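You operate a simulated robot arm through the tools that you are given. There is no shell and no other tool.

You run a simulated robot arm. Do the job below in one go: nothing can be reset, and whatever is moved stays where it is left.

TASK
Take the large clay cup and leave it on the pink-edged foil square. Put the yellow mould on the bench end beside the pumps away on the top of the long steel table. Take the brown sweet on the bench end beside the urn and put it away on the front of the white counter top. Put the nuts shaker on the back of the glass counter top away on the middle of the long bench. Take the black counterweight and put it on the top of the low bench. Fetch the orange sweet from the top of the low table and set it on the blue-edged foil square. Put the small can marked "curd" from the top of the low table on the back of the glass counter top. Put the green sweet on the top of the low table away on the front of the white counter top. Put the small clay cup on the top of the long steel table away on the top of the churn table. Put the coin roll labelled "TEN" from the top of the wooden table on the top of the bin table and the coin roll labelled "ONE" on the clear end of the white table. Any order will do. Set down upright: large clay cup, yellow mould, nuts shaker, small can, small clay cup, coin roll.
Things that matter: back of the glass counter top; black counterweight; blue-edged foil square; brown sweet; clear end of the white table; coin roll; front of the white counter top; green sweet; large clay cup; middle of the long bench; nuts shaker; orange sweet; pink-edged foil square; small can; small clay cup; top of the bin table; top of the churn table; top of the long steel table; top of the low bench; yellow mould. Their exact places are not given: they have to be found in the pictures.

Only the result counts: the job must be done as asked and must still hold three seconds after the hand-in. Knocking over, shifting, dropping, spilling or breaking anything else fails it.

THE ROBOT
A 5-joint arm with a three-finger gripper on a trunk, on a base that moves. Base frame: it is fixed to the floor where the robot stands at the start and does not move with it; the origin is under the middle of the robot, x ahead of it, y to its left, z up. Readings come in cm, rad, newtons and seconds.
With the tool pointing down near the work surface it reaches from about 16 to 62 cm from the robot's upright axis, wherever it stands. Its first joint turns from -2.897 to 2.897 rad. Places, roughly: back of the glass counter top [50, 370, 110]; black counterweight [75, 375, 100]; blue-edged foil square (6x6x1 cm) [280, 660, 50]; brown sweet (4x4x3 cm) [60, 180, 90]; clear end of the white table [220, 370, 90]; coin roll [400, -75, 100]; front of the white counter top [270, 440, 110]; green sweet (5x4x3 cm) [320, 680, 50]; large clay cup (7x7x9 cm) [50, 20, 80]; middle of the long bench [530, 20, 90]; nuts shaker [50, 375, 125]; orange sweet (4x4x4 cm) [320, 630, 50]; pink-edged foil square (6x6x1 cm) [80, 180, 90]; small can [275, 650, 50]; small clay cup (6x6x7 cm) [-460, 270, 90]; top of the bin table (144x15 cm) [152, 40, 70]; top of the churn table (58x24 cm) [54, 2, 80]; top of the long steel table [-450, 220, 90]; top of the low bench [-10, 450, 30]; yellow mould (6x6x10 cm) [60, 60, 90]. The tool tilts only in the upright plane through the base axis and itself; it spins freely about its own axis. Payload 1.37 kg.
The tool frame sits at the grasp point between the pads (the TCP): z along the fingers, y along the line on which they close. The tips reach 1.6 cm beyond it. The gripper opens to 10.1 cm; its body begins 8.2 cm behind the TCP.
Orientation is told as [roll, pitch, yaw] about the base's x, y, z axes, in that order, counted from this pose: with the fingers straight down and closing along the base's y, the tool's x points along the base's -x, its y along +y and its z along -z.

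THE INTERFACE
- The arm moves only by the tool nudge_tool. Its argument "steps" is a list of rows, each a list of 3 entries, a list of its own where there are three numbers: the closure, from 0 (fully open) to 1 (shut), then the shift along the tool's x, y, z in units of 30 mm (1.0 is 30 mm), then the turn, a rotation vector about the tool's x, y, z in units of 5 degrees (1.0 is 5 degrees). In form: [[claw, [x, y, z], [rx, ry, rz]], ...]. A call has 1 to 20 rows; each row shifts and turns the commanded pose from where the row before left it, along the tool's axes as they then stand. A call with a number of a shift or a turn outside -1 to 1 is refused whole. Each row takes 0.2 s and may step no farther than 5 cm and 0.15 rad from the row before; otherwise, or with a gripper value out of range, the whole call is refused. Where a pose cannot be reached the arm comes as near as it can. A force on the tool above 40 N (or 10 N above the force at the start of the call, whichever is more), or a blocked arm, ends the call early, and 0.2 s more pass. The fingers move at their own pace (about 4.5 cm/s each) and stop on an object; they squeeze with about 26 N. The grip force told is the motor's: it shows also when the fingers shut on nothing. Time passes only in rows, and 0.2 s behind the last, so rows that do not move let the fingers close. The reply holds the time, the measured pose of the TCP, the force on the tool along the base axes, the opening and the grip force, in the units named above and with some noise, with the torque about the TCP (base axes, N m) and any sound that the robot's microphone picked up.
- Cameras (640 x 400 px; columns grow to the right, rows downward): "scene" is now at [1.87, 17.1, 148.57]; the picture's right is [-0.21, -0.98, 0.00], its down [-0.72, 0.16, -0.67] and it looks along [0.66, -0.14, -0.74] (base axes); focal length 286 px, centre (320, 200). "wrist" rides on the gripper at [7.2, 2, -10.4] in the tool frame; the picture's right is [-0.26, 0.96, 0.00], its down [-0.76, -0.21, -0.62] and it looks along [-0.60, -0.16, 0.78] (tool axes); focal length 265 px, centre (320, 200).
- get_image(camera): a new picture of that camera. The clock stands still meanwhile.
- move_column(by): slides the trunk up (or, below 0, down) by that many cm; the arm and the scene camera ride with it, the base frame stays. It gives what a move gives, with no picture.
- steer(legs): drives the robot by 1 to 6 legs, each [ahead, left, turn to the left] in cm, cm and rad, along the robot's own axes; the way and the turn of a leg run together, so that a leg with both is an arc; at most 150 cm and 3.142 rad a leg. The arm and the cameras ride along, it lands a little off, and it stops where it bumps. It gives what a move gives.
- head_to(pan, tilt): turns the head with the scene camera to pan (to the left, within 2.705 rad either way) and tilt (down, from -0.506 to 1.204), counted from straight ahead of the robot. It gives what a move gives.
- locate(camera, pixels): there is no depth. For up to 12 entries [column, row, z] of the newest picture of that camera ("zoom" is the newest enlarged one), the place [x, y] in the base frame at which the ray of that pixel passes the height z, good to about 0.3 cm, but the place of the scene camera against the robot may be out by one fixed shift of up to 1.8 cm in any direction. The clock stands still meanwhile.
- inspect(camera, box): a new picture of the part [left, top, right, bottom] of that camera's present view, enlarged. The clock stands still meanwhile.
- close_job(): hands the job in; it is judged then, once.

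Unless the task says otherwise, let go and move clear before handing in.

The tools are called after "Emit:" as a command line: name --argument value ..., lists and objects as JSON in quotes. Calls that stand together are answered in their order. nudge_tool: Moves the arm, as the interface text tells. Its arguments: {"type":"object","properties":{"steps":{"type":"array"}},"required":["steps"]} The other tools are called the same way: move_column (by) moves the trunk up or down; steer (legs) drives the base; head_to (pan, tilt) turns the head that bears the scene camera; get_image (camera) takes a picture; locate (camera, pixels) gives the place at which the rays of pixels pass given heights; inspect (camera, box) takes an enlarged picture of a part of a camera's view; close_job () hands the job in.

At the start:

```text
clock: 0.0
tool_pos: [32.11, 29.35, 109.2]
ee_rot: [0.0, 0.0, -0.001]
ft_force: [-0.8, 0.1, 0.2]
moment: [-0.02, -0.02, 0.02]
width: 10.08
grip_force: 0.0
trunk travel left (down, up): [-42.5, 16.5]
robot x, y, heading: [0.18, -0.12, 0.002]
head pan, tilt (commanded): [-0.216, 0.831]
```

scene: 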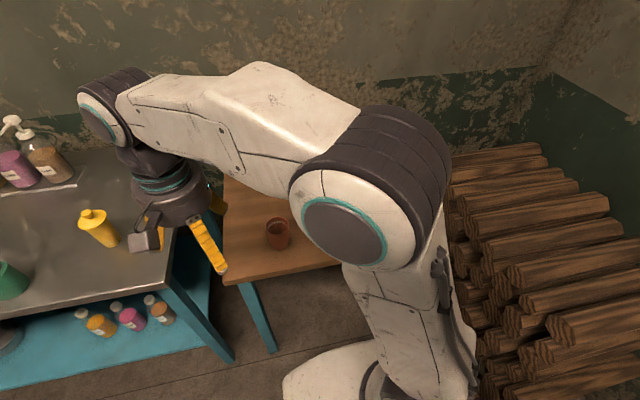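
wrist: 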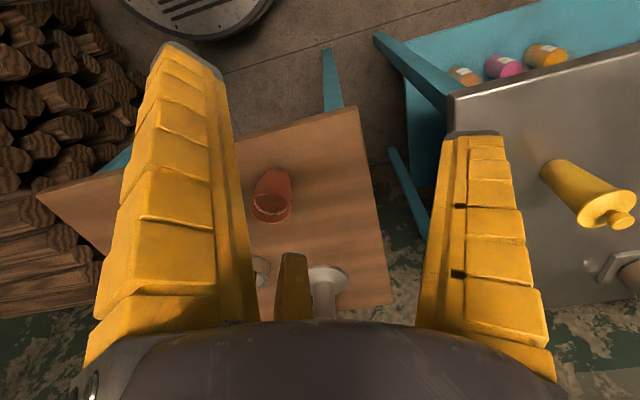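

The first pictures show a small clay-coloured cup on a wooden table (scene pixel ~278,233) and a yellow mould-like bottle on a steel bench (scene ~98,228). I'll look around with the head first.

Emit:
head_to --pan 0.6 --tilt 0.7

Emit:
get_image --camera "scene"

```text
clock: 1.1
tool_pos: [32.1, 29.29, 109.27]
ee_rot: [0.001, -0.001, -0.001]
ft_force: [-0.5, -0.3, -1.1]
moment: [0.01, 0.01, 0.02]
width: 10.06
grip_force: 0.0
trunk travel left (down, up): [-42.5, 16.5]
robot x, y, heading: [-0.13, -0.18, 0.0]
head pan, tilt (commanded): [0.6, 0.7]
```

```text
taken
```

scene: 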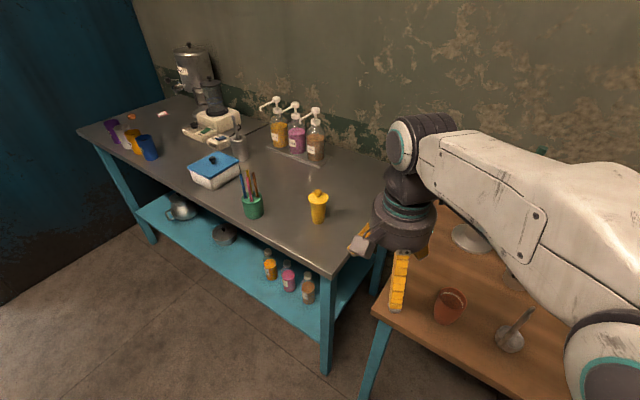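

The scene shows the long bench with pumps (near end, yellow mould at 318,205) and an urn at the far end (190,70). I'll keep panning to map the room.

Emit:
head_to --pan 1.3 --tilt 0.4

Emit:
get_image --camera "scene"

Emit:
head_to --pan 2.1 --tilt 0.4

Emit:
get_image --camera "scene"

Emit:
head_to --pan 2.7 --tilt 0.4

Emit:
get_image --camera "scene"

Emit:
head_to --pan -0.9 --tilt 0.5

Emit:
get_image --camera "scene"

Emit:
head_to --pan -1.8 --tilt 0.4

Emit:
get_image --camera "scene"

Emit:
head_to --pan -2.7 --tilt 0.4

Emit:
get_image --camera "scene"

```text
clock: 2.2
tool_pos: [32.02, 29.34, 109.22]
ee_rot: [-0.001, -0.002, 0.001]
ft_force: [0.1, 0.1, 0.0]
moment: [0.03, -0.01, -0.01]
width: 10.06
grip_force: 0.1
trunk travel left (down, up): [-42.5, 16.5]
robot x, y, heading: [0.36, 0.55, -0.004]
head pan, tilt (commanded): [1.3, 0.4]
```

```text
taken
```

scene: 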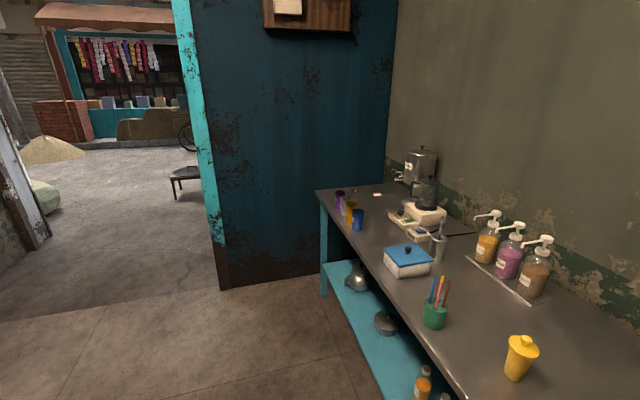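

```text
clock: 3.3
tool_pos: [32.15, 29.32, 109.18]
ee_rot: [0.001, -0.001, 0.0]
ft_force: [-0.2, 1.3, -0.1]
moment: [0.0, -0.02, 0.01]
width: 10.04
grip_force: 0.0
trunk travel left (down, up): [-42.5, 16.5]
robot x, y, heading: [0.12, 0.02, -0.001]
head pan, tilt (commanded): [2.1, 0.4]
```

```text
taken
```

scene: 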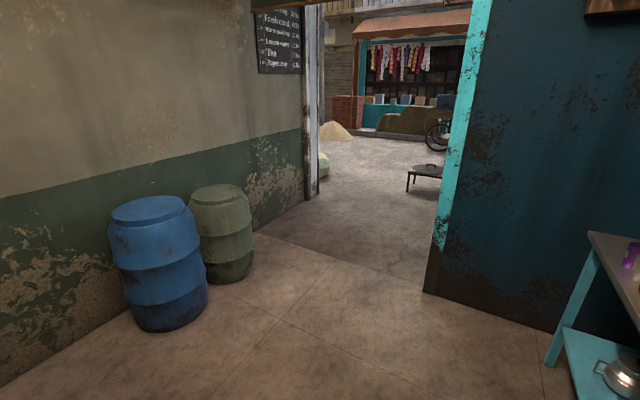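

```text
clock: 4.3
tool_pos: [32.05, 29.41, 109.32]
ee_rot: [0.001, 0.002, 0.0]
ft_force: [0.4, -0.2, -0.5]
moment: [0.05, -0.01, 0.0]
width: 10.07
grip_force: 0.2
trunk travel left (down, up): [-42.5, 16.5]
robot x, y, heading: [-0.03, -0.22, 0.001]
head pan, tilt (commanded): [2.7, 0.4]
```

```text
taken
```

scene: 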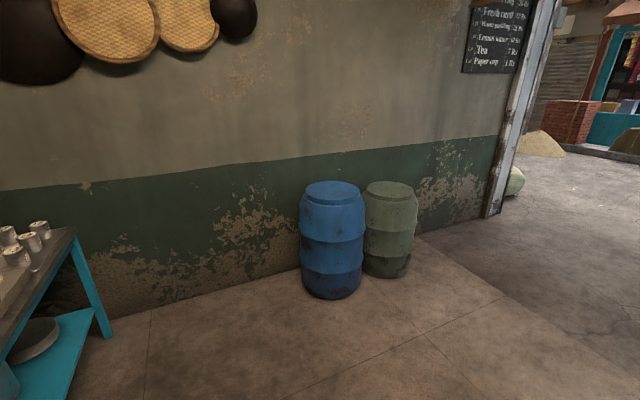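

```text
clock: 7.3
tool_pos: [32.09, 29.34, 109.25]
ee_rot: [-0.001, 0.0, 0.0]
ft_force: [0.7, -0.9, 0.5]
moment: [0.0, 0.01, -0.01]
width: 10.05
grip_force: 0.0
trunk travel left (down, up): [-42.5, 16.5]
robot x, y, heading: [-0.12, -0.06, 0.0]
head pan, tilt (commanded): [-0.901, 0.499]
```

```text
taken
```

scene: 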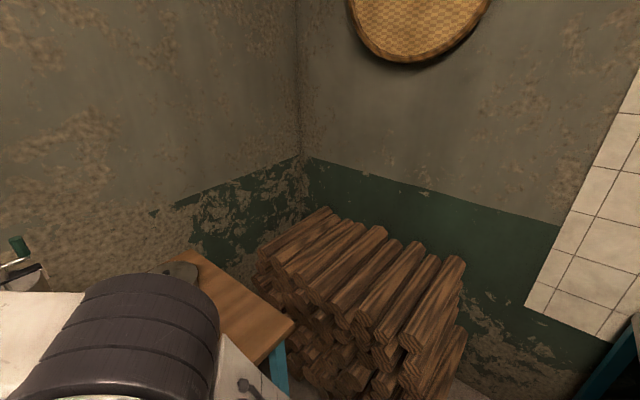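

```text
clock: 8.5
tool_pos: [32.12, 29.25, 109.3]
ee_rot: [0.001, 0.0, -0.001]
ft_force: [1.1, 0.5, -0.3]
moment: [-0.01, 0.01, -0.01]
width: 10.04
grip_force: 0.1
trunk travel left (down, up): [-42.5, 16.5]
robot x, y, heading: [-0.46, 0.05, -0.001]
head pan, tilt (commanded): [-1.799, 0.4]
```

```text
taken
```

scene: 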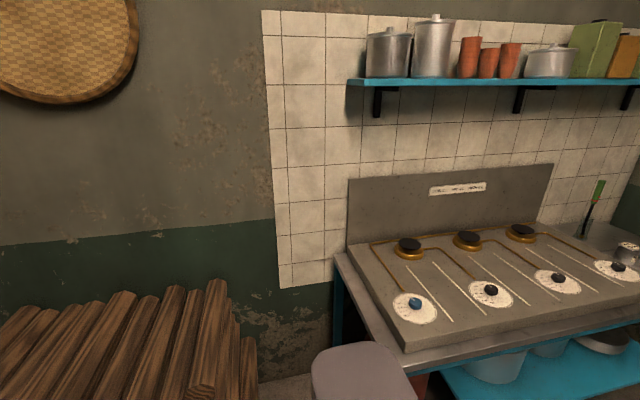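

```text
clock: 9.7
tool_pos: [32.13, 29.25, 109.13]
ee_rot: [-0.001, 0.0, 0.0]
ft_force: [-0.4, -0.1, 0.3]
moment: [-0.02, -0.01, -0.03]
width: 10.07
grip_force: 0.1
trunk travel left (down, up): [-42.5, 16.5]
robot x, y, heading: [-0.3, -0.16, -0.004]
head pan, tilt (commanded): [-2.7, 0.4]
```

```text
taken
```

scene: 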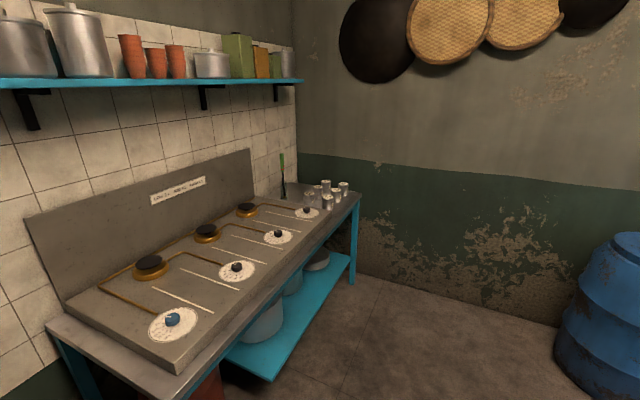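

The surroundings: a stall room with the bench along +x, a stove behind to the right, and a doorway on the left side. I'll start with the large clay cup: look at the churn table with both cameras.

Emit:
head_to --pan 0.0 --tilt 0.9

Emit:
get_image --camera "scene"

Emit:
get_image --camera "wrist"

```text
clock: 12.1
tool_pos: [32.02, 29.39, 109.23]
ee_rot: [0.001, 0.002, -0.001]
ft_force: [1.0, 0.4, -0.2]
moment: [0.03, 0.01, 0.02]
width: 10.05
grip_force: 0.0
trunk travel left (down, up): [-42.5, 16.5]
robot x, y, heading: [0.22, -0.11, -0.002]
head pan, tilt (commanded): [0.0, 0.901]
```

```text
taken
```

scene: 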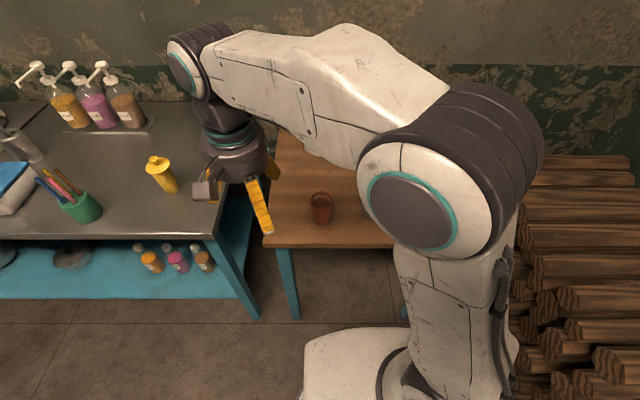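

```text
taken
```

wrist: 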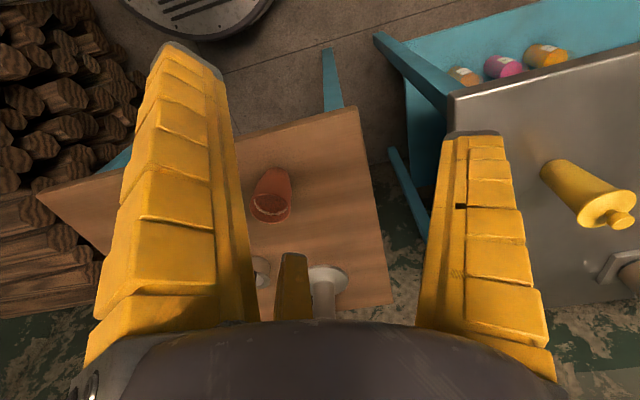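

Both pictures show the cup (scene 321,207; wrist 272,195). I'll enlarge to get its edges.

Emit:
inspect --camera "wrist" --box '[200, 140, 360, 240]'

Emit:
inspect --camera "scene" --box '[240, 140, 400, 240]'

```text
4.00 times, centred on (280, 190) of wrist
```

zoom: 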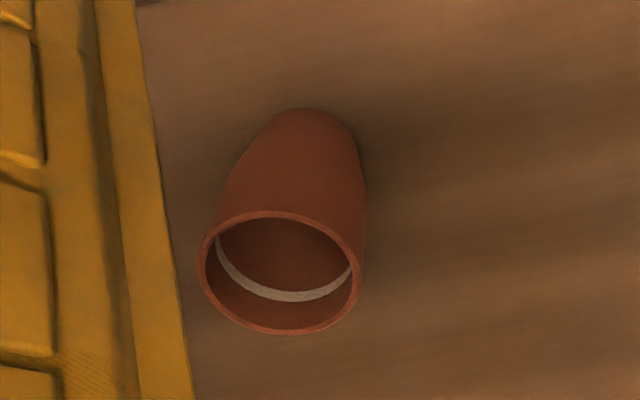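

```text
4.00 times, centred on (320, 190) of scene
```

zoom: 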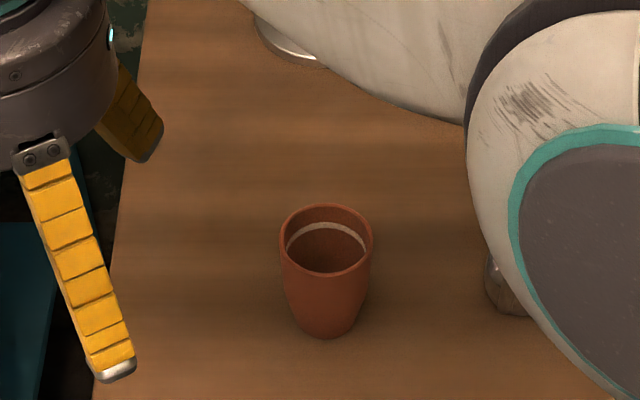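

The cup rim centre is at wrist (270.8,208) and scene (321.5,200). I'll locate at several heights.

Emit:
locate --camera "wrist" --pixels '[[270.8, 208, 80], [270.8, 208, 85], [270.8, 208, 90], [276.5, 171, 76], [276.5, 171, 80], [276.5, 171, 84]]'

Emit:
locate --camera "scene" --pixels '[[321.5, 200, 80], [321.5, 200, 85], [321.5, 200, 90], [321.5, 221, 76], [321.5, 221, 80], [321.5, 221, 84]]'

```text
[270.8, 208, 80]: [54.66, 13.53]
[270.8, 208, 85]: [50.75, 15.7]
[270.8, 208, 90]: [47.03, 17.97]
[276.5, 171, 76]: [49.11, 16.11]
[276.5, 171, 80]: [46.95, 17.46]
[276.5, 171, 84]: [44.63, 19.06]
```

```text
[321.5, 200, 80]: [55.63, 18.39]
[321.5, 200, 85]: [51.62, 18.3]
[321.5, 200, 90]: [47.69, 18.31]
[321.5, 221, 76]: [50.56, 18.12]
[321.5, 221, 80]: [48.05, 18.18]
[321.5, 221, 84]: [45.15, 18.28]
```

Both cameras agree the cup stands near (47, 18) with its rim near z≈90. I'll bring the tool over it at the present height and look again from closer.

Emit:
nudge_tool --steps '[[0, [-1, -0.76, 0], [0, 0, 0]], [0, [-1, -0.76, 0], [0, 0, 0]], [0, [-1, -0.76, 0], [0, 0, 0]], [0, [-1, -0.76, 0], [0, 0, 0]], [0, [-1, -0.76, 0], [0, 0, 0]]]'

Emit:
get_image --camera "wrist"

Emit:
get_image --camera "scene"

```text
clock: 13.3
tool_pos: [47.22, 17.87, 109.22]
ee_rot: [-0.001, 0.0, 0.0]
ft_force: [0.5, 0.7, -0.7]
moment: [0.0, 0.03, 0.02]
width: 10.04
grip_force: 0.1
trunk travel left (down, up): [-42.5, 16.5]
robot x, y, heading: [-0.08, 0.02, 0.003]
head pan, tilt (commanded): [0.0, 0.901]
```

```text
taken
```

wrist: 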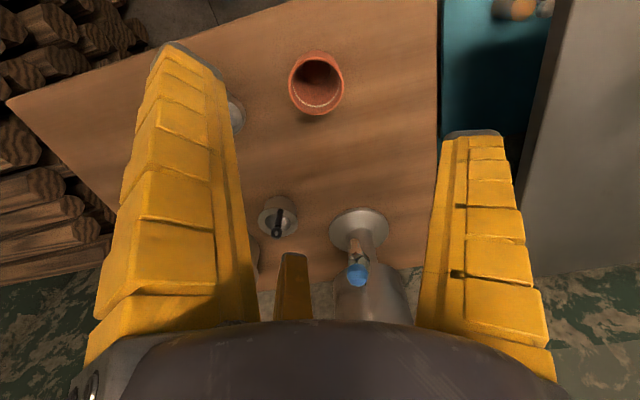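

```text
taken
```

scene: 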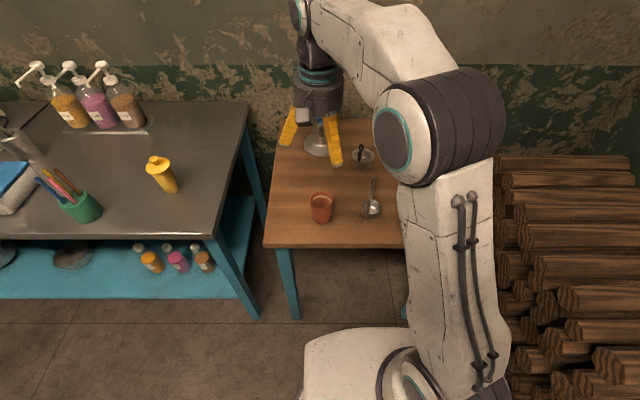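

The cup (wrist rim centre ~316,83) is nearly under the tool, and other things (ladle, pan, churn) lie nearby on the table. I'll enlarge it and triangulate.

Emit:
inspect --camera "wrist" --box '[240, 30, 400, 130]'

Emit:
inspect --camera "scene" --box '[240, 140, 400, 240]'

```text
4.00 times, centred on (320, 80) of wrist
```

zoom: 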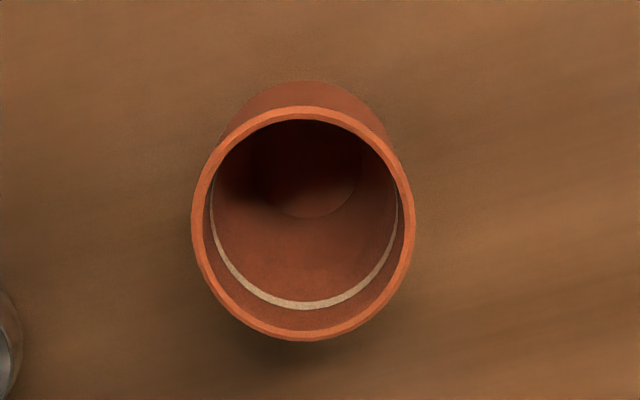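

```text
4.00 times, centred on (320, 190) of scene
```

zoom: 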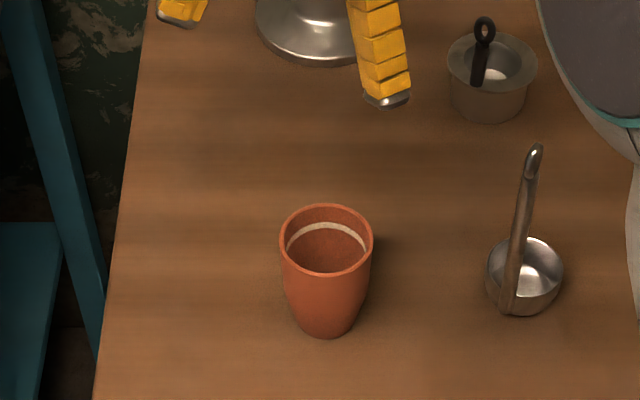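

Rim centre is at wrist zoom (303,222), the cup is empty. Locating.

Emit:
locate --camera "wrist" --pixels '[[315.75, 85.5, 85], [315.75, 85.5, 87], [315.75, 85.5, 89], [315.75, 85.5, 91], [288, 85.5, 89], [343.5, 85.5, 89], [288, 85.5, 87], [343.5, 85.5, 87]]'

Emit:
locate --camera "scene" --pixels '[[321.5, 200, 85], [321.5, 200, 87], [321.5, 200, 89], [321.5, 200, 91], [309.7, 200, 89], [333.2, 200, 89]]'

```text
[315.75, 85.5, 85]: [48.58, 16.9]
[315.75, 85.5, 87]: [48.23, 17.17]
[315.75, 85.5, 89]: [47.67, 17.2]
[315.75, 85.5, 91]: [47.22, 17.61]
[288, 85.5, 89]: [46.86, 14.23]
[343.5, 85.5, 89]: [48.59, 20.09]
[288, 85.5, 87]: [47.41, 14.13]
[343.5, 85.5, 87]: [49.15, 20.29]
```

```text
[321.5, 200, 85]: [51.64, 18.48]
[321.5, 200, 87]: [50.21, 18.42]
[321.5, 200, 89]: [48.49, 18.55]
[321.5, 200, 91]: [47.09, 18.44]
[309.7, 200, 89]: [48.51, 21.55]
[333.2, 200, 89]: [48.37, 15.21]
```

Two wrist views put the rim at about (47.7, 17.3, 88.9), so the table is near z=80. The gripper has three fingers around the axis; I'll descend over the cup to z≈84.5.

Emit:
nudge_tool --steps '[[0, [-0.08, -0.1, 0.9], [0, 0, 0]], [0, [-0.08, -0.1, 0.9], [0, 0, 0]], [0, [0, 0, 0.9], [0, 0, 0]], [0, [0, 0, 0.9], [0, 0, 0]], [0, [0, 0, 0.9], [0, 0, 0]], [0, [0, 0, 0.9], [0, 0, 0]], [0, [0, 0, 0.9], [0, 0, 0]], [0, [0, 0, 0.9], [0, 0, 0]], [0, [0, 0, 0.9], [0, 0, 0]]]'

Emit:
get_image --camera "wrist"

Emit:
get_image --camera "scene"

```text
clock: 15.3
tool_pos: [47.65, 17.42, 84.8]
ee_rot: [-0.001, 0.002, 0.0]
ft_force: [0.5, 1.4, 0.2]
moment: [-0.04, 0.0, 0.0]
width: 10.06
grip_force: 0.0
trunk travel left (down, up): [-42.5, 16.5]
robot x, y, heading: [0.21, 0.23, 0.001]
head pan, tilt (commanded): [0.0, 0.901]
```

```text
taken
```

wrist: 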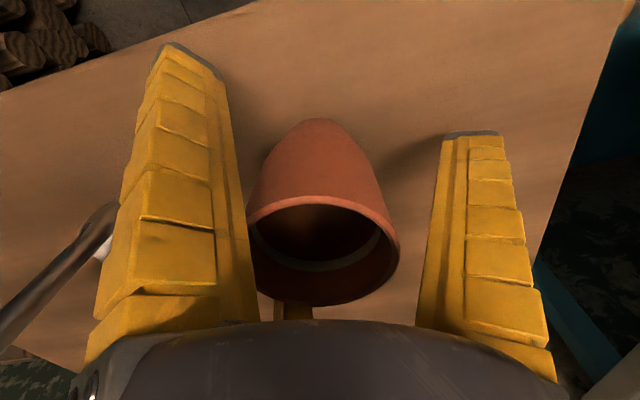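

```text
taken
```

scene: 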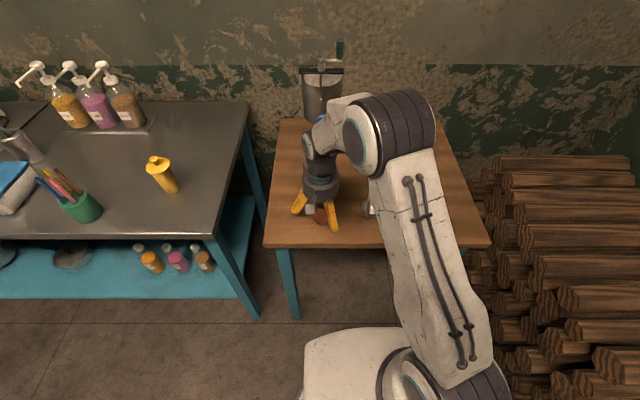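

The cup sits between the three fingers at TCP z 84.8. Closing the gripper.

Emit:
nudge_tool --steps '[[1, [0, 0, 0], [0, 0, 0]], [1, [0, 0, 0], [0, 0, 0]], [1, [0, 0, 0], [0, 0, 0]], [1, [0, 0, 0], [0, 0, 0]], [1, [0, 0, 0], [0, 0, 0]], [1, [0, 0, 0], [0, 0, 0]]]'

```text
clock: 16.7
tool_pos: [47.57, 17.37, 84.89]
ee_rot: [0.0, -0.002, 0.0]
ft_force: [1.7, 0.7, 0.1]
moment: [0.04, 0.01, -0.02]
width: 5.66
grip_force: 26.0
trunk travel left (down, up): [-42.5, 16.5]
robot x, y, heading: [-0.13, 0.15, 0.0]
head pan, tilt (commanded): [0.0, 0.901]
```

The grip holds (width 5.66, 26 N). Lifting straight up.

Emit:
nudge_tool --steps '[[1, [0, 0, -0.6], [0, 0, 0]], [1, [0, 0, -0.9], [0, 0, 0]], [1, [0, 0, -0.9], [0, 0, 0]], [1, [0, 0, -0.9], [0, 0, 0]], [1, [0, 0, -0.9], [0, 0, 0]], [1, [0, 0, -0.9], [0, 0, 0]], [1, [0, 0, -0.9], [0, 0, 0]], [1, [0, 0, -0.9], [0, 0, 0]], [1, [0, 0, -0.9], [0, 0, 0]]]'

Emit:
get_image --camera "wrist"

Emit:
head_to --pan 0.8 --tilt 0.6

Emit:
get_image --camera "scene"

```text
clock: 18.7
tool_pos: [47.61, 17.33, 108.43]
ee_rot: [-0.001, 0.003, 0.0]
ft_force: [-0.3, -0.4, -1.8]
moment: [0.02, 0.02, -0.03]
width: 5.65
grip_force: 26.1
trunk travel left (down, up): [-42.5, 16.5]
robot x, y, heading: [-0.0, -0.05, 0.002]
head pan, tilt (commanded): [0.0, 0.901]
```

```text
taken
```

wrist: 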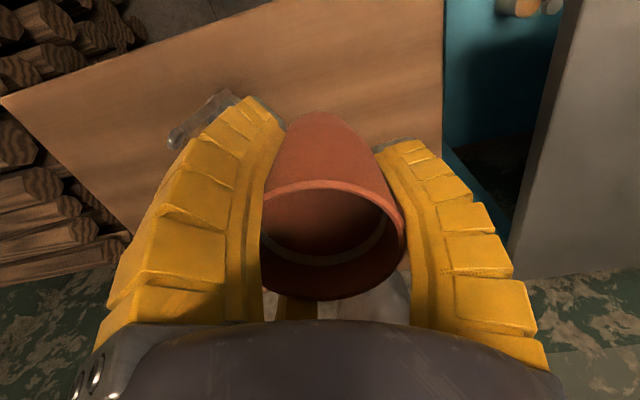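

```text
clock: 19.9
tool_pos: [47.58, 17.41, 108.34]
ee_rot: [0.001, 0.0, 0.0]
ft_force: [-0.7, 0.1, -1.6]
moment: [0.03, 0.0, -0.02]
width: 5.65
grip_force: 26.4
trunk travel left (down, up): [-42.5, 16.5]
robot x, y, heading: [-0.06, 0.24, 0.002]
head pan, tilt (commanded): [0.799, 0.6]
```

```text
taken
```

scene: 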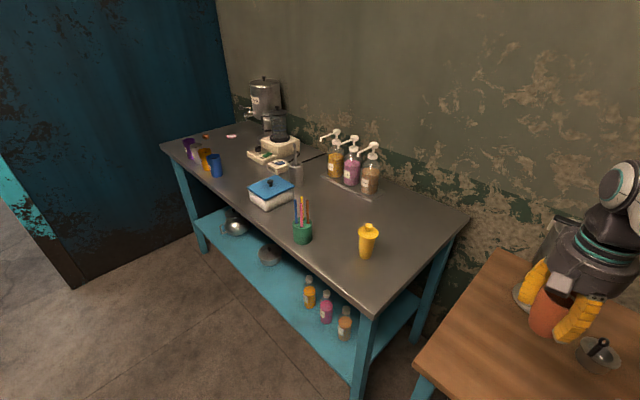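

The cup is held upright (wrist 325,210). The far bench end shows an urn (265,100) and small things near (205,136) and (231,136); enlarging there and locating the bench edges.

Emit:
inspect --camera "scene" --box '[150, 100, 310, 200]'

Emit:
locate --camera "scene" --pixels '[[367, 316, 88], [160, 145, 88], [468, 213, 88], [205, 137, 90], [231, 136, 90], [367, 255, 88], [302, 240, 88], [215, 176, 88]]'

```text
4.00 times, centred on (230, 150) of scene
```

zoom: 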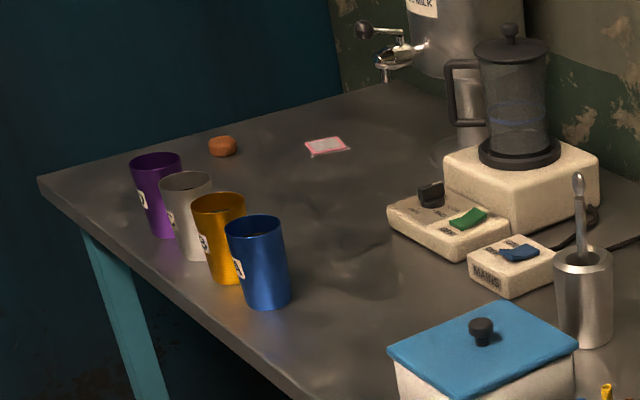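

```text
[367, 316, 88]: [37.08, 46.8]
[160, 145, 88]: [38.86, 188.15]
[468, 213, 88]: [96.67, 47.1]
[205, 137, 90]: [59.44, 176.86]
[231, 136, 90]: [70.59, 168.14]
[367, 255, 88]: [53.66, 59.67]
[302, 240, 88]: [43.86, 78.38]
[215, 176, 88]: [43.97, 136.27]
```

The bench spans x≈37–97, y≈47–188; the foil is near (71,168), brown sweet near (59,177). I need the base's footprint, so I'll look down at it.

Emit:
head_to --pan 0.6 --tilt 1.2

Emit:
get_image --camera "scene"

Emit:
head_to --pan 1.6 --tilt 1.2

Emit:
get_image --camera "scene"

Emit:
head_to --pan -2.6 --tilt 1.2

Emit:
get_image --camera "scene"

```text
clock: 20.9
tool_pos: [47.64, 17.37, 108.27]
ee_rot: [0.001, 0.001, 0.0]
ft_force: [-0.3, -0.2, -0.9]
moment: [-0.02, 0.01, -0.02]
width: 5.64
grip_force: 25.8
trunk travel left (down, up): [-42.5, 16.5]
robot x, y, heading: [-0.33, 0.16, -0.001]
head pan, tilt (commanded): [0.6, 1.201]
```

```text
taken
```

scene: 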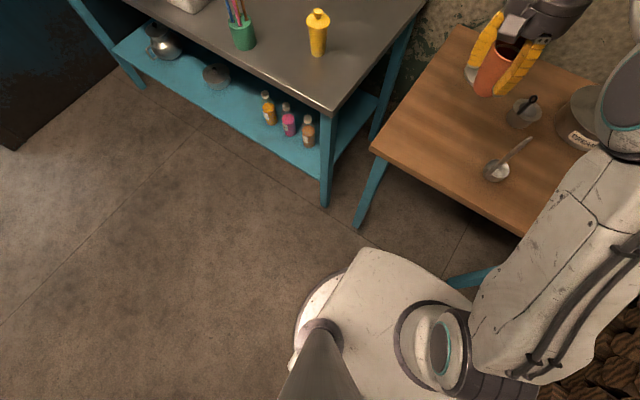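

```text
clock: 22.1
tool_pos: [47.79, 17.37, 108.35]
ee_rot: [-0.001, -0.001, -0.002]
ft_force: [0.1, -0.2, -1.3]
moment: [-0.01, 0.0, -0.03]
width: 5.62
grip_force: 26.4
trunk travel left (down, up): [-42.5, 16.5]
robot x, y, heading: [0.33, 0.17, 0.001]
head pan, tilt (commanded): [1.6, 1.201]
```

```text
taken
```

scene: 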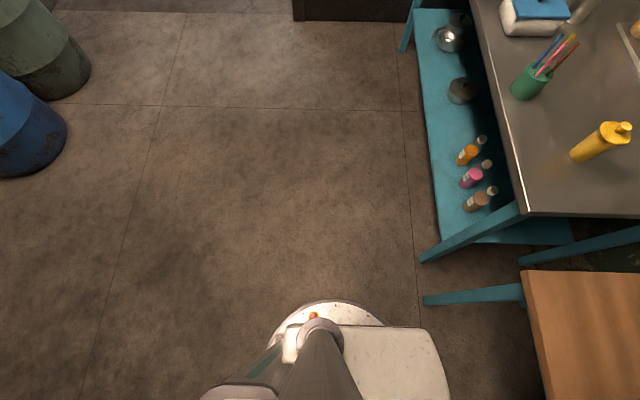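

```text
clock: 25.5
tool_pos: [47.61, 17.35, 108.26]
ee_rot: [0.0, -0.001, -0.001]
ft_force: [-0.5, -0.1, 0.4]
moment: [0.02, -0.02, -0.01]
width: 5.61
grip_force: 26.0
trunk travel left (down, up): [-42.5, 16.5]
robot x, y, heading: [-0.08, -0.12, 0.001]
head pan, tilt (commanded): [-2.601, 1.201]
```

```text
taken
```

scene: 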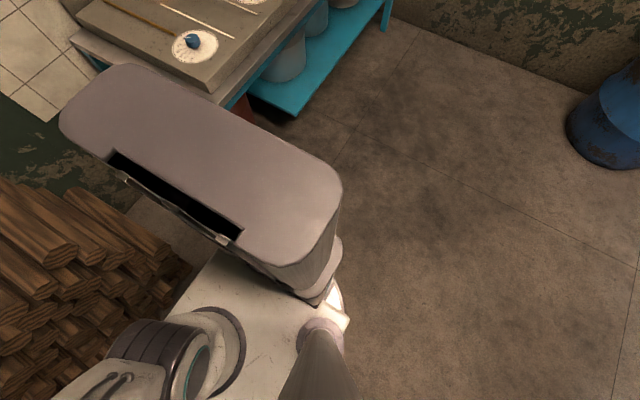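

The robot has a column behind and a round base disc; I'll retake the leftward view to measure the base radius.

Emit:
head_to --pan 1.6 --tilt 1.2

Emit:
inspect --camera "scene" --box '[160, 250, 480, 400]'

Emit:
locate --camera "scene" --pixels '[[330, 301, 0], [330, 301, 15], [330, 301, 30], [271, 340, 0], [271, 340, 15], [445, 390, 40], [445, 390, 80], [433, 328, 80]]'

```text
clock: 28.9
tool_pos: [47.68, 17.42, 108.31]
ee_rot: [0.002, -0.001, -0.001]
ft_force: [0.7, -0.6, -0.5]
moment: [0.02, 0.02, 0.01]
width: 5.63
grip_force: 26.2
trunk travel left (down, up): [-42.5, 16.5]
robot x, y, heading: [0.23, -0.1, -0.007]
head pan, tilt (commanded): [1.6, 1.201]
```

```text
2.00 times, centred on (320, 325) of scene
```

zoom: 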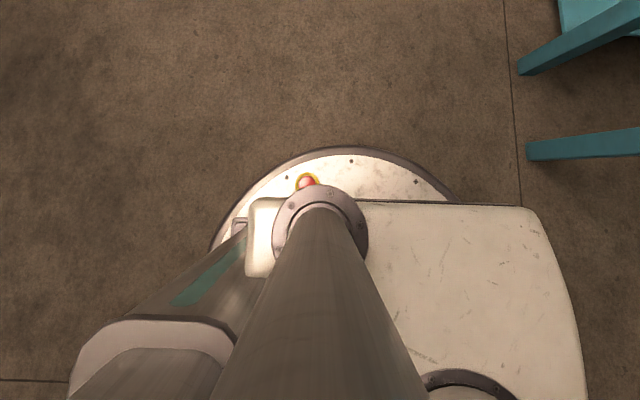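

```text
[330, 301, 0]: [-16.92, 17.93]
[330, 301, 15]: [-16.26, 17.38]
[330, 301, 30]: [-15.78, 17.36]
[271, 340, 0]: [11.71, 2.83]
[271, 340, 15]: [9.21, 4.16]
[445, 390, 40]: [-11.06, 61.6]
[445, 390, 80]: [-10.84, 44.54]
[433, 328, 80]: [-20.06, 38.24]
```

Locate uses the older scene picture; I'll use the zoom picture's own pixels.

Emit:
locate --camera "zoom" --pixels '[[360, 147, 0], [360, 147, 20], [213, 245, 0], [213, 245, 20], [458, 198, 20], [530, 208, 40], [530, 208, 60], [530, 208, 80], [585, 395, 60], [585, 395, 80], [70, 395, 80], [70, 395, 120]]'

```text
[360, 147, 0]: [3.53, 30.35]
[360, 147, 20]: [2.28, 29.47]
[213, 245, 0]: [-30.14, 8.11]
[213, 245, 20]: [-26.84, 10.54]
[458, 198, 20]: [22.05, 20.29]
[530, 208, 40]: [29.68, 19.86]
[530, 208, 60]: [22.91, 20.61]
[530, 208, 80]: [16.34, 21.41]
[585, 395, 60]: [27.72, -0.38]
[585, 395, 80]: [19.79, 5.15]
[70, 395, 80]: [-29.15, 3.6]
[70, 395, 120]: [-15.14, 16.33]
```

The base disc has a radius of about 30 cm. I'll check the bench shelf height, since I may need to get the disc partly underneath to reach the foil.

Emit:
get_image --camera "scene"

Emit:
locate --camera "scene" --pixels '[[428, 120, 10], [428, 120, 20], [428, 120, 30], [428, 120, 40], [437, 238, 20], [437, 238, 30], [437, 238, 40], [422, 262, 0], [425, 298, 0], [498, 100, 90]]'

```text
taken
```

scene: 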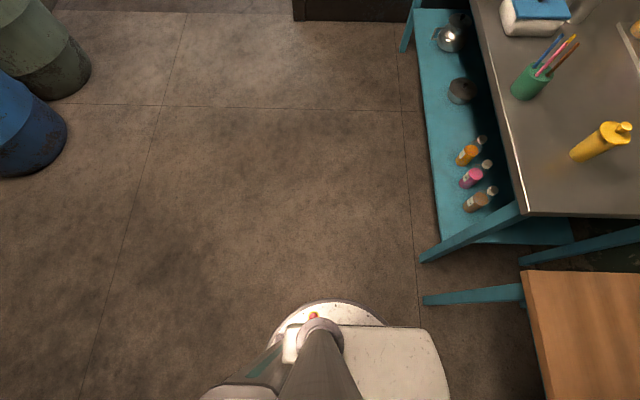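

```text
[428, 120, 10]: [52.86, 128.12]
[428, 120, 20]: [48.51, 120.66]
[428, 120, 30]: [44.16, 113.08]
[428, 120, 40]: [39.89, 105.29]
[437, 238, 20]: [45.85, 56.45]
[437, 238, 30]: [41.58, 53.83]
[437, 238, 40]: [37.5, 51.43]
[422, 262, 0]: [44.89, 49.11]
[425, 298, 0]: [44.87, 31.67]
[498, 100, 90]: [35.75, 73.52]
```

Bench leg feet and the shelf start near x≈45 and the top overhangs to x≈36. Now I'll check where the blue panel behind the far bench end meets the floor.

Emit:
head_to --pan 1.3 --tilt 0.5

Emit:
get_image --camera "scene"

Emit:
locate --camera "scene" --pixels '[[225, 268, 0], [323, 245, 0], [15, 295, 0], [100, 285, 0]]'

```text
clock: 30.0
tool_pos: [47.71, 17.36, 108.25]
ee_rot: [0.001, -0.001, 0.0]
ft_force: [-0.2, -0.1, 0.3]
moment: [-0.01, 0.0, 0.0]
width: 5.56
grip_force: 25.8
trunk travel left (down, up): [-42.5, 16.5]
robot x, y, heading: [0.11, -0.15, -0.003]
head pan, tilt (commanded): [1.3, 0.499]
```

```text
taken
```

scene: 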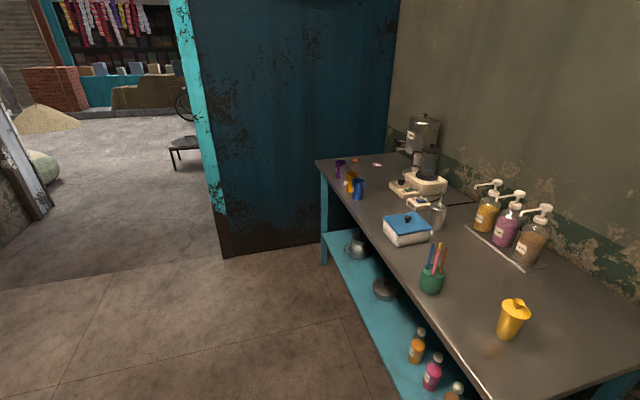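

```text
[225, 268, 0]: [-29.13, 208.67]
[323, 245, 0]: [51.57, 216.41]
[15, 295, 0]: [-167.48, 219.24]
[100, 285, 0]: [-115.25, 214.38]
```

The wall is at y≈215, so there's room to stand at about (12,165). I'll retract the arm, then turn left 90°.

Emit:
nudge_tool --steps '[[1, [0.885, -0.325, 0], [0, 0, 0]], [1, [0.885, -0.325, 0], [0, 0, 0]], [1, [0.885, -0.325, 0], [0, 0, 0]], [1, [0.885, -0.325, 0], [0, 0, 0]], [1, [0.885, -0.325, 0], [0, 0, 0]], [1, [0.885, -0.325, 0], [0, 0, 0]], [1, [0.885, -0.325, 0], [0, 0, 0]]]'

Emit:
steer --legs '[[-5, 0, 0], [0, 0, 1.571]]'

Emit:
get_image --camera "wrist"

Emit:
get_image --camera "scene"

```text
clock: 31.6
tool_pos: [28.81, 10.5, 108.35]
ee_rot: [0.0, 0.0, -0.001]
ft_force: [0.0, -0.7, -0.4]
moment: [-0.01, -0.01, -0.03]
width: 5.6
grip_force: 25.9
trunk travel left (down, up): [-42.5, 16.5]
robot x, y, heading: [-0.13, 0.07, 0.004]
head pan, tilt (commanded): [1.3, 0.499]
```

```text
clock: 36.4
tool_pos: [-15.78, 28.92, 108.43]
ee_rot: [0.001, 0.001, 1.581]
ft_force: [-0.7, 0.2, -1.9]
moment: [-0.02, -0.04, 0.01]
width: 5.59
grip_force: 25.7
trunk travel left (down, up): [-42.5, 16.5]
robot x, y, heading: [-4.73, -0.18, 1.579]
head pan, tilt (commanded): [1.3, 0.499]
```

```text
taken
```

wrist: 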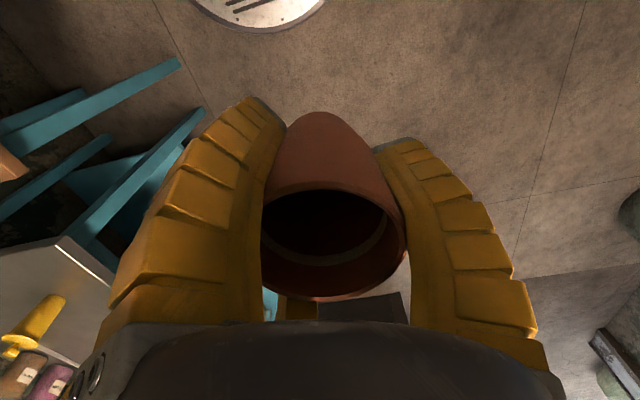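

```text
taken
```

scene: 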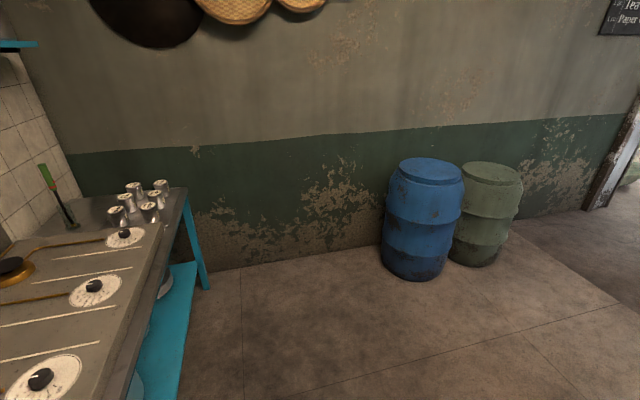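

Heading is 1.579 with the cup still held. Driving ahead along the bench to y≈160.

Emit:
steer --legs '[[150, 0, -0.008], [11, 0, 0]]'

Emit:
head_to --pan -1.4 --tilt 0.8

Emit:
get_image --camera "scene"

```text
clock: 44.6
tool_pos: [-16.07, 189.89, 108.35]
ee_rot: [0.0, 0.003, 1.567]
ft_force: [0.2, 0.7, -1.4]
moment: [-0.03, -0.02, 0.02]
width: 5.58
grip_force: 26.2
trunk travel left (down, up): [-42.5, 16.5]
robot x, y, heading: [-5.65, 160.73, 1.564]
head pan, tilt (commanded): [1.3, 0.499]
```

```text
clock: 47.0
tool_pos: [-15.89, 189.89, 108.28]
ee_rot: [-0.002, 0.0, 1.566]
ft_force: [1.1, 0.3, -0.9]
moment: [-0.05, -0.05, 0.03]
width: 5.56
grip_force: 25.9
trunk travel left (down, up): [-42.5, 16.5]
robot x, y, heading: [-5.54, 160.85, 1.567]
head pan, tilt (commanded): [-1.4, 0.799]
```

```text
taken
```

scene: 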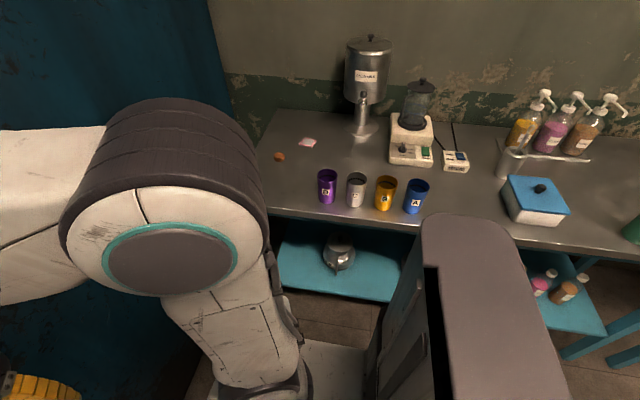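

The foil (309,142) and brown sweet (279,157) are visible beyond the metal cups. Locating them and the bench edge.

Emit:
inspect --camera "scene" --box '[220, 90, 380, 190]'

Emit:
locate --camera "scene" --pixels '[[309, 142, 88], [279, 157, 90], [300, 213, 88], [450, 238, 88], [327, 198, 88], [355, 202, 88], [383, 206, 88], [413, 210, 88], [362, 132, 88]]'

```text
4.00 times, centred on (300, 140) of scene
```

zoom: 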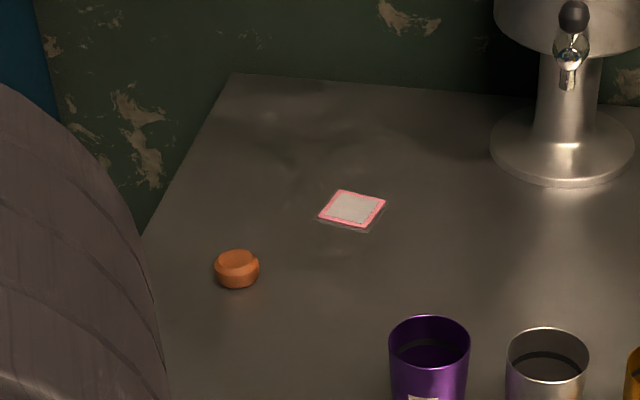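

```text
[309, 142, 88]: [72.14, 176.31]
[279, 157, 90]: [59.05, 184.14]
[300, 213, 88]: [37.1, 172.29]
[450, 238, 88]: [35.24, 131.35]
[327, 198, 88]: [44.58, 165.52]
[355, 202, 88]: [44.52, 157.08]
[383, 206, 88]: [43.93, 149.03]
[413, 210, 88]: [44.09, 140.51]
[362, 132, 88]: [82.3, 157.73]
```

Foil near (73,176), sweet near (59,184), metal cups along x≈44. I'll look down the robot's right side to see how far I can move closer to the bench.

Emit:
head_to --pan -1.57 --tilt 1.2

Emit:
get_image --camera "scene"

Emit:
get_image --camera "wrist"

```text
clock: 47.9
tool_pos: [-15.86, 189.78, 108.29]
ee_rot: [-0.001, 0.001, 1.568]
ft_force: [0.8, -0.5, -1.2]
moment: [0.03, 0.05, 0.0]
width: 5.57
grip_force: 25.5
trunk travel left (down, up): [-42.5, 16.5]
robot x, y, heading: [-5.55, 160.92, 1.566]
head pan, tilt (commanded): [-1.571, 1.201]
```

```text
taken
```

scene: 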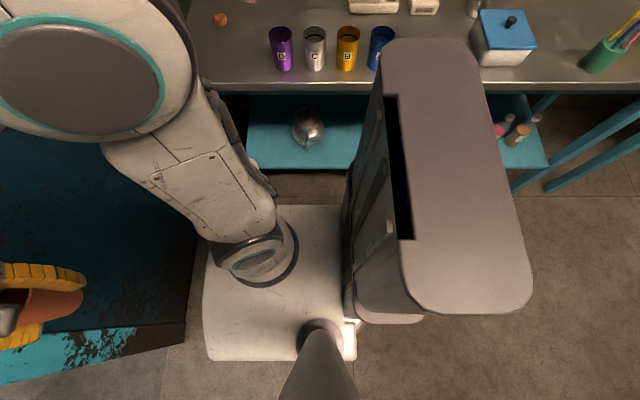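

```text
taken
```

wrist: 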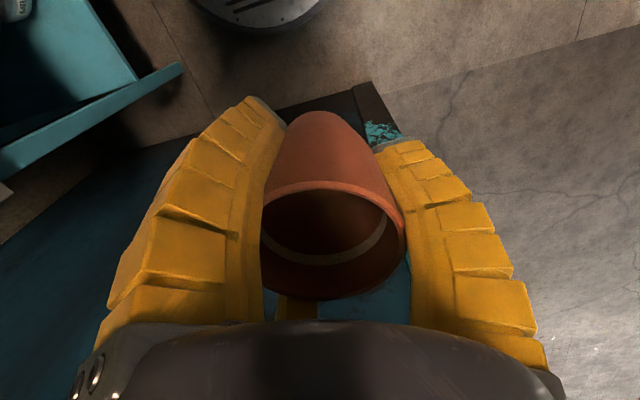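

Locating platform and column edges on the right side.

Emit:
locate --camera "scene" --pixels '[[310, 205, 50], [310, 205, 60], [310, 205, 70], [310, 205, 80], [210, 358, 60], [210, 358, 70], [210, 358, 80], [430, 38, 120], [430, 38, 128], [430, 38, 135], [248, 160, 0], [330, 170, 30]]'

Emit:
locate --camera "wrist" --pixels '[[395, 140, 0], [183, 66, 0], [300, 30, 0], [260, 30, 10]]'

```text
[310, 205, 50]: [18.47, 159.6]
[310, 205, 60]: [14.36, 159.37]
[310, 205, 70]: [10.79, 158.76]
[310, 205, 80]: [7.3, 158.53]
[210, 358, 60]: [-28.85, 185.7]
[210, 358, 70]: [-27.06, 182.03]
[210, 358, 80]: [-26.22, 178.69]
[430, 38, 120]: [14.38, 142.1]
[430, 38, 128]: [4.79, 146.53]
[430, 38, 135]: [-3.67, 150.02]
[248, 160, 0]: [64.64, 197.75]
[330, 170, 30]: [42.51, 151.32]
```

```text
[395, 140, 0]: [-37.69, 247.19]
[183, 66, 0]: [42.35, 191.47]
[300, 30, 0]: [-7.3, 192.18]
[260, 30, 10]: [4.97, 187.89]
```

The wrist view puts the far bench leg's foot near (42,191), so the round disc at (14,172) stays clear of it and under the shelf. I'll move ahead 11 and right in two stages.

Emit:
steer --legs '[[11, 0, 0.005], [0, -12, 0]]'

Emit:
get_image --camera "scene"

```text
clock: 49.9
tool_pos: [-4.05, 200.71, 108.33]
ee_rot: [-0.001, 0.001, 1.573]
ft_force: [-0.2, -1.2, -1.8]
moment: [0.01, 0.04, -0.01]
width: 5.52
grip_force: 26.2
trunk travel left (down, up): [-42.5, 16.5]
robot x, y, heading: [6.57, 171.82, 1.573]
head pan, tilt (commanded): [-1.571, 1.201]
```

```text
taken
```

scene: 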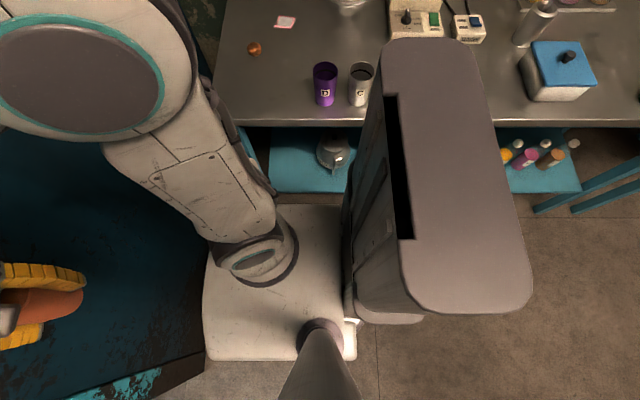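

Now at (6.6,171.8). Move 7 cm more to the right, then locate foil again.

Emit:
steer --legs '[[0, -7, 0]]'

Emit:
get_image --camera "scene"

Emit:
inspect --camera "scene" --box '[200, 0, 400, 125]'

```text
clock: 50.9
tool_pos: [2.84, 200.69, 108.3]
ee_rot: [-0.001, -0.001, 1.572]
ft_force: [0.1, -0.5, -0.9]
moment: [-0.02, 0.02, 0.0]
width: 5.6
grip_force: 25.8
trunk travel left (down, up): [-42.5, 16.5]
robot x, y, heading: [13.5, 171.88, 1.571]
head pan, tilt (commanded): [-1.571, 1.201]
```

```text
taken
```

scene: 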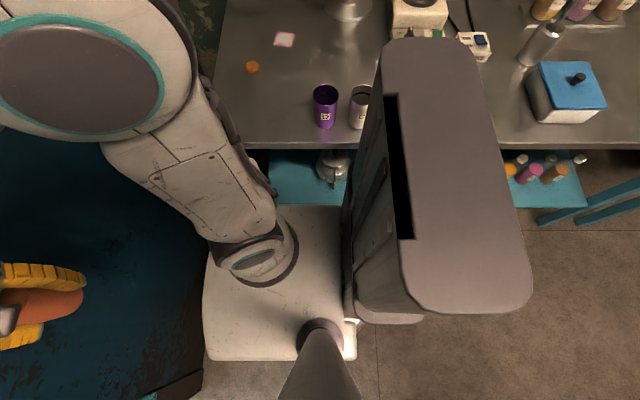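

```text
3.20 times, centred on (300, 62) of scene
```

zoom: 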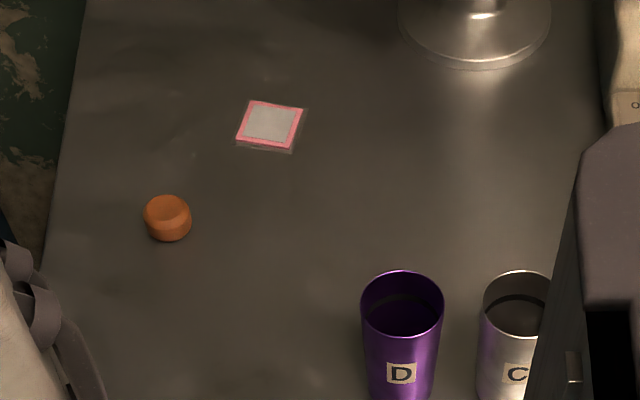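

Foil centre at zoom (270,126), sweet at zoom (167,210). Locating.

Emit:
locate --camera "zoom" --pixels '[[270, 126, 86], [270, 126, 87], [270, 126, 88], [270, 126, 90], [167, 208, 90], [167, 222, 88], [400, 390, 87]]'

```text
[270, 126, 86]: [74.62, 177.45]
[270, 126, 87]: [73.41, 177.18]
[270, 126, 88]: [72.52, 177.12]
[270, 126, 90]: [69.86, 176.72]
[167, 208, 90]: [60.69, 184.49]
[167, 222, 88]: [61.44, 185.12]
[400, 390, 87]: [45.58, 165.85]
```

Foil is near (74.5,176.5) at z≈86.5, about 61 cm from the axis. I'll check the remaining clearance between the column and bench edge.

Emit:
locate --camera "scene" --pixels '[[430, 38, 122], [430, 38, 118], [600, 147, 86], [245, 147, 86], [460, 312, 122], [320, 207, 55], [270, 205, 30]]'

```text
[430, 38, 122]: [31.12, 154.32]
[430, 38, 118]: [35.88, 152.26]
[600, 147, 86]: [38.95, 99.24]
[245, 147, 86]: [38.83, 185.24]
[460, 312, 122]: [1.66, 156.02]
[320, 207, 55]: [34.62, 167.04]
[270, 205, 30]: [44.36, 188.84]
```

The bench edge is at x≈39, column at ≈31, so I have room. Moving 3 cm more to the right and a little ahead.

Emit:
steer --legs '[[1.5, -3, 0]]'

Emit:
head_to --pan -1.3 --tilt 1.0

Emit:
get_image --camera "scene"

```text
clock: 51.8
tool_pos: [5.91, 202.33, 108.28]
ee_rot: [0.001, 0.0, 1.574]
ft_force: [0.0, 0.1, -1.1]
moment: [0.0, 0.02, -0.02]
width: 5.56
grip_force: 25.3
trunk travel left (down, up): [-42.5, 16.5]
robot x, y, heading: [16.61, 173.41, 1.573]
head pan, tilt (commanded): [-1.571, 1.201]
```

```text
clock: 52.5
tool_pos: [5.87, 202.23, 108.39]
ee_rot: [0.002, 0.0, 1.573]
ft_force: [-0.2, 0.2, -1.7]
moment: [-0.01, 0.04, 0.02]
width: 5.53
grip_force: 25.9
trunk travel left (down, up): [-42.5, 16.5]
robot x, y, heading: [16.22, 173.69, 1.575]
head pan, tilt (commanded): [-1.3, 1.0]
```

```text
taken
```

scene: 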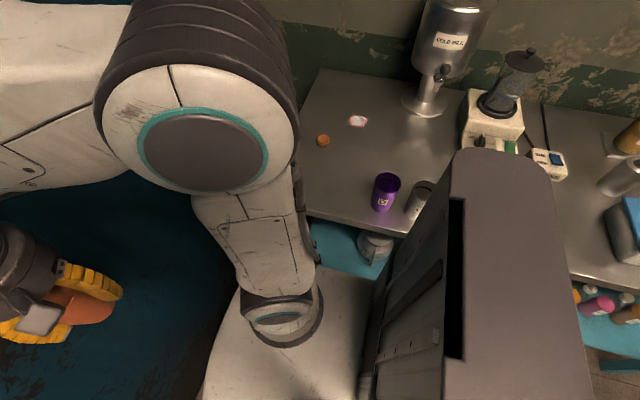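

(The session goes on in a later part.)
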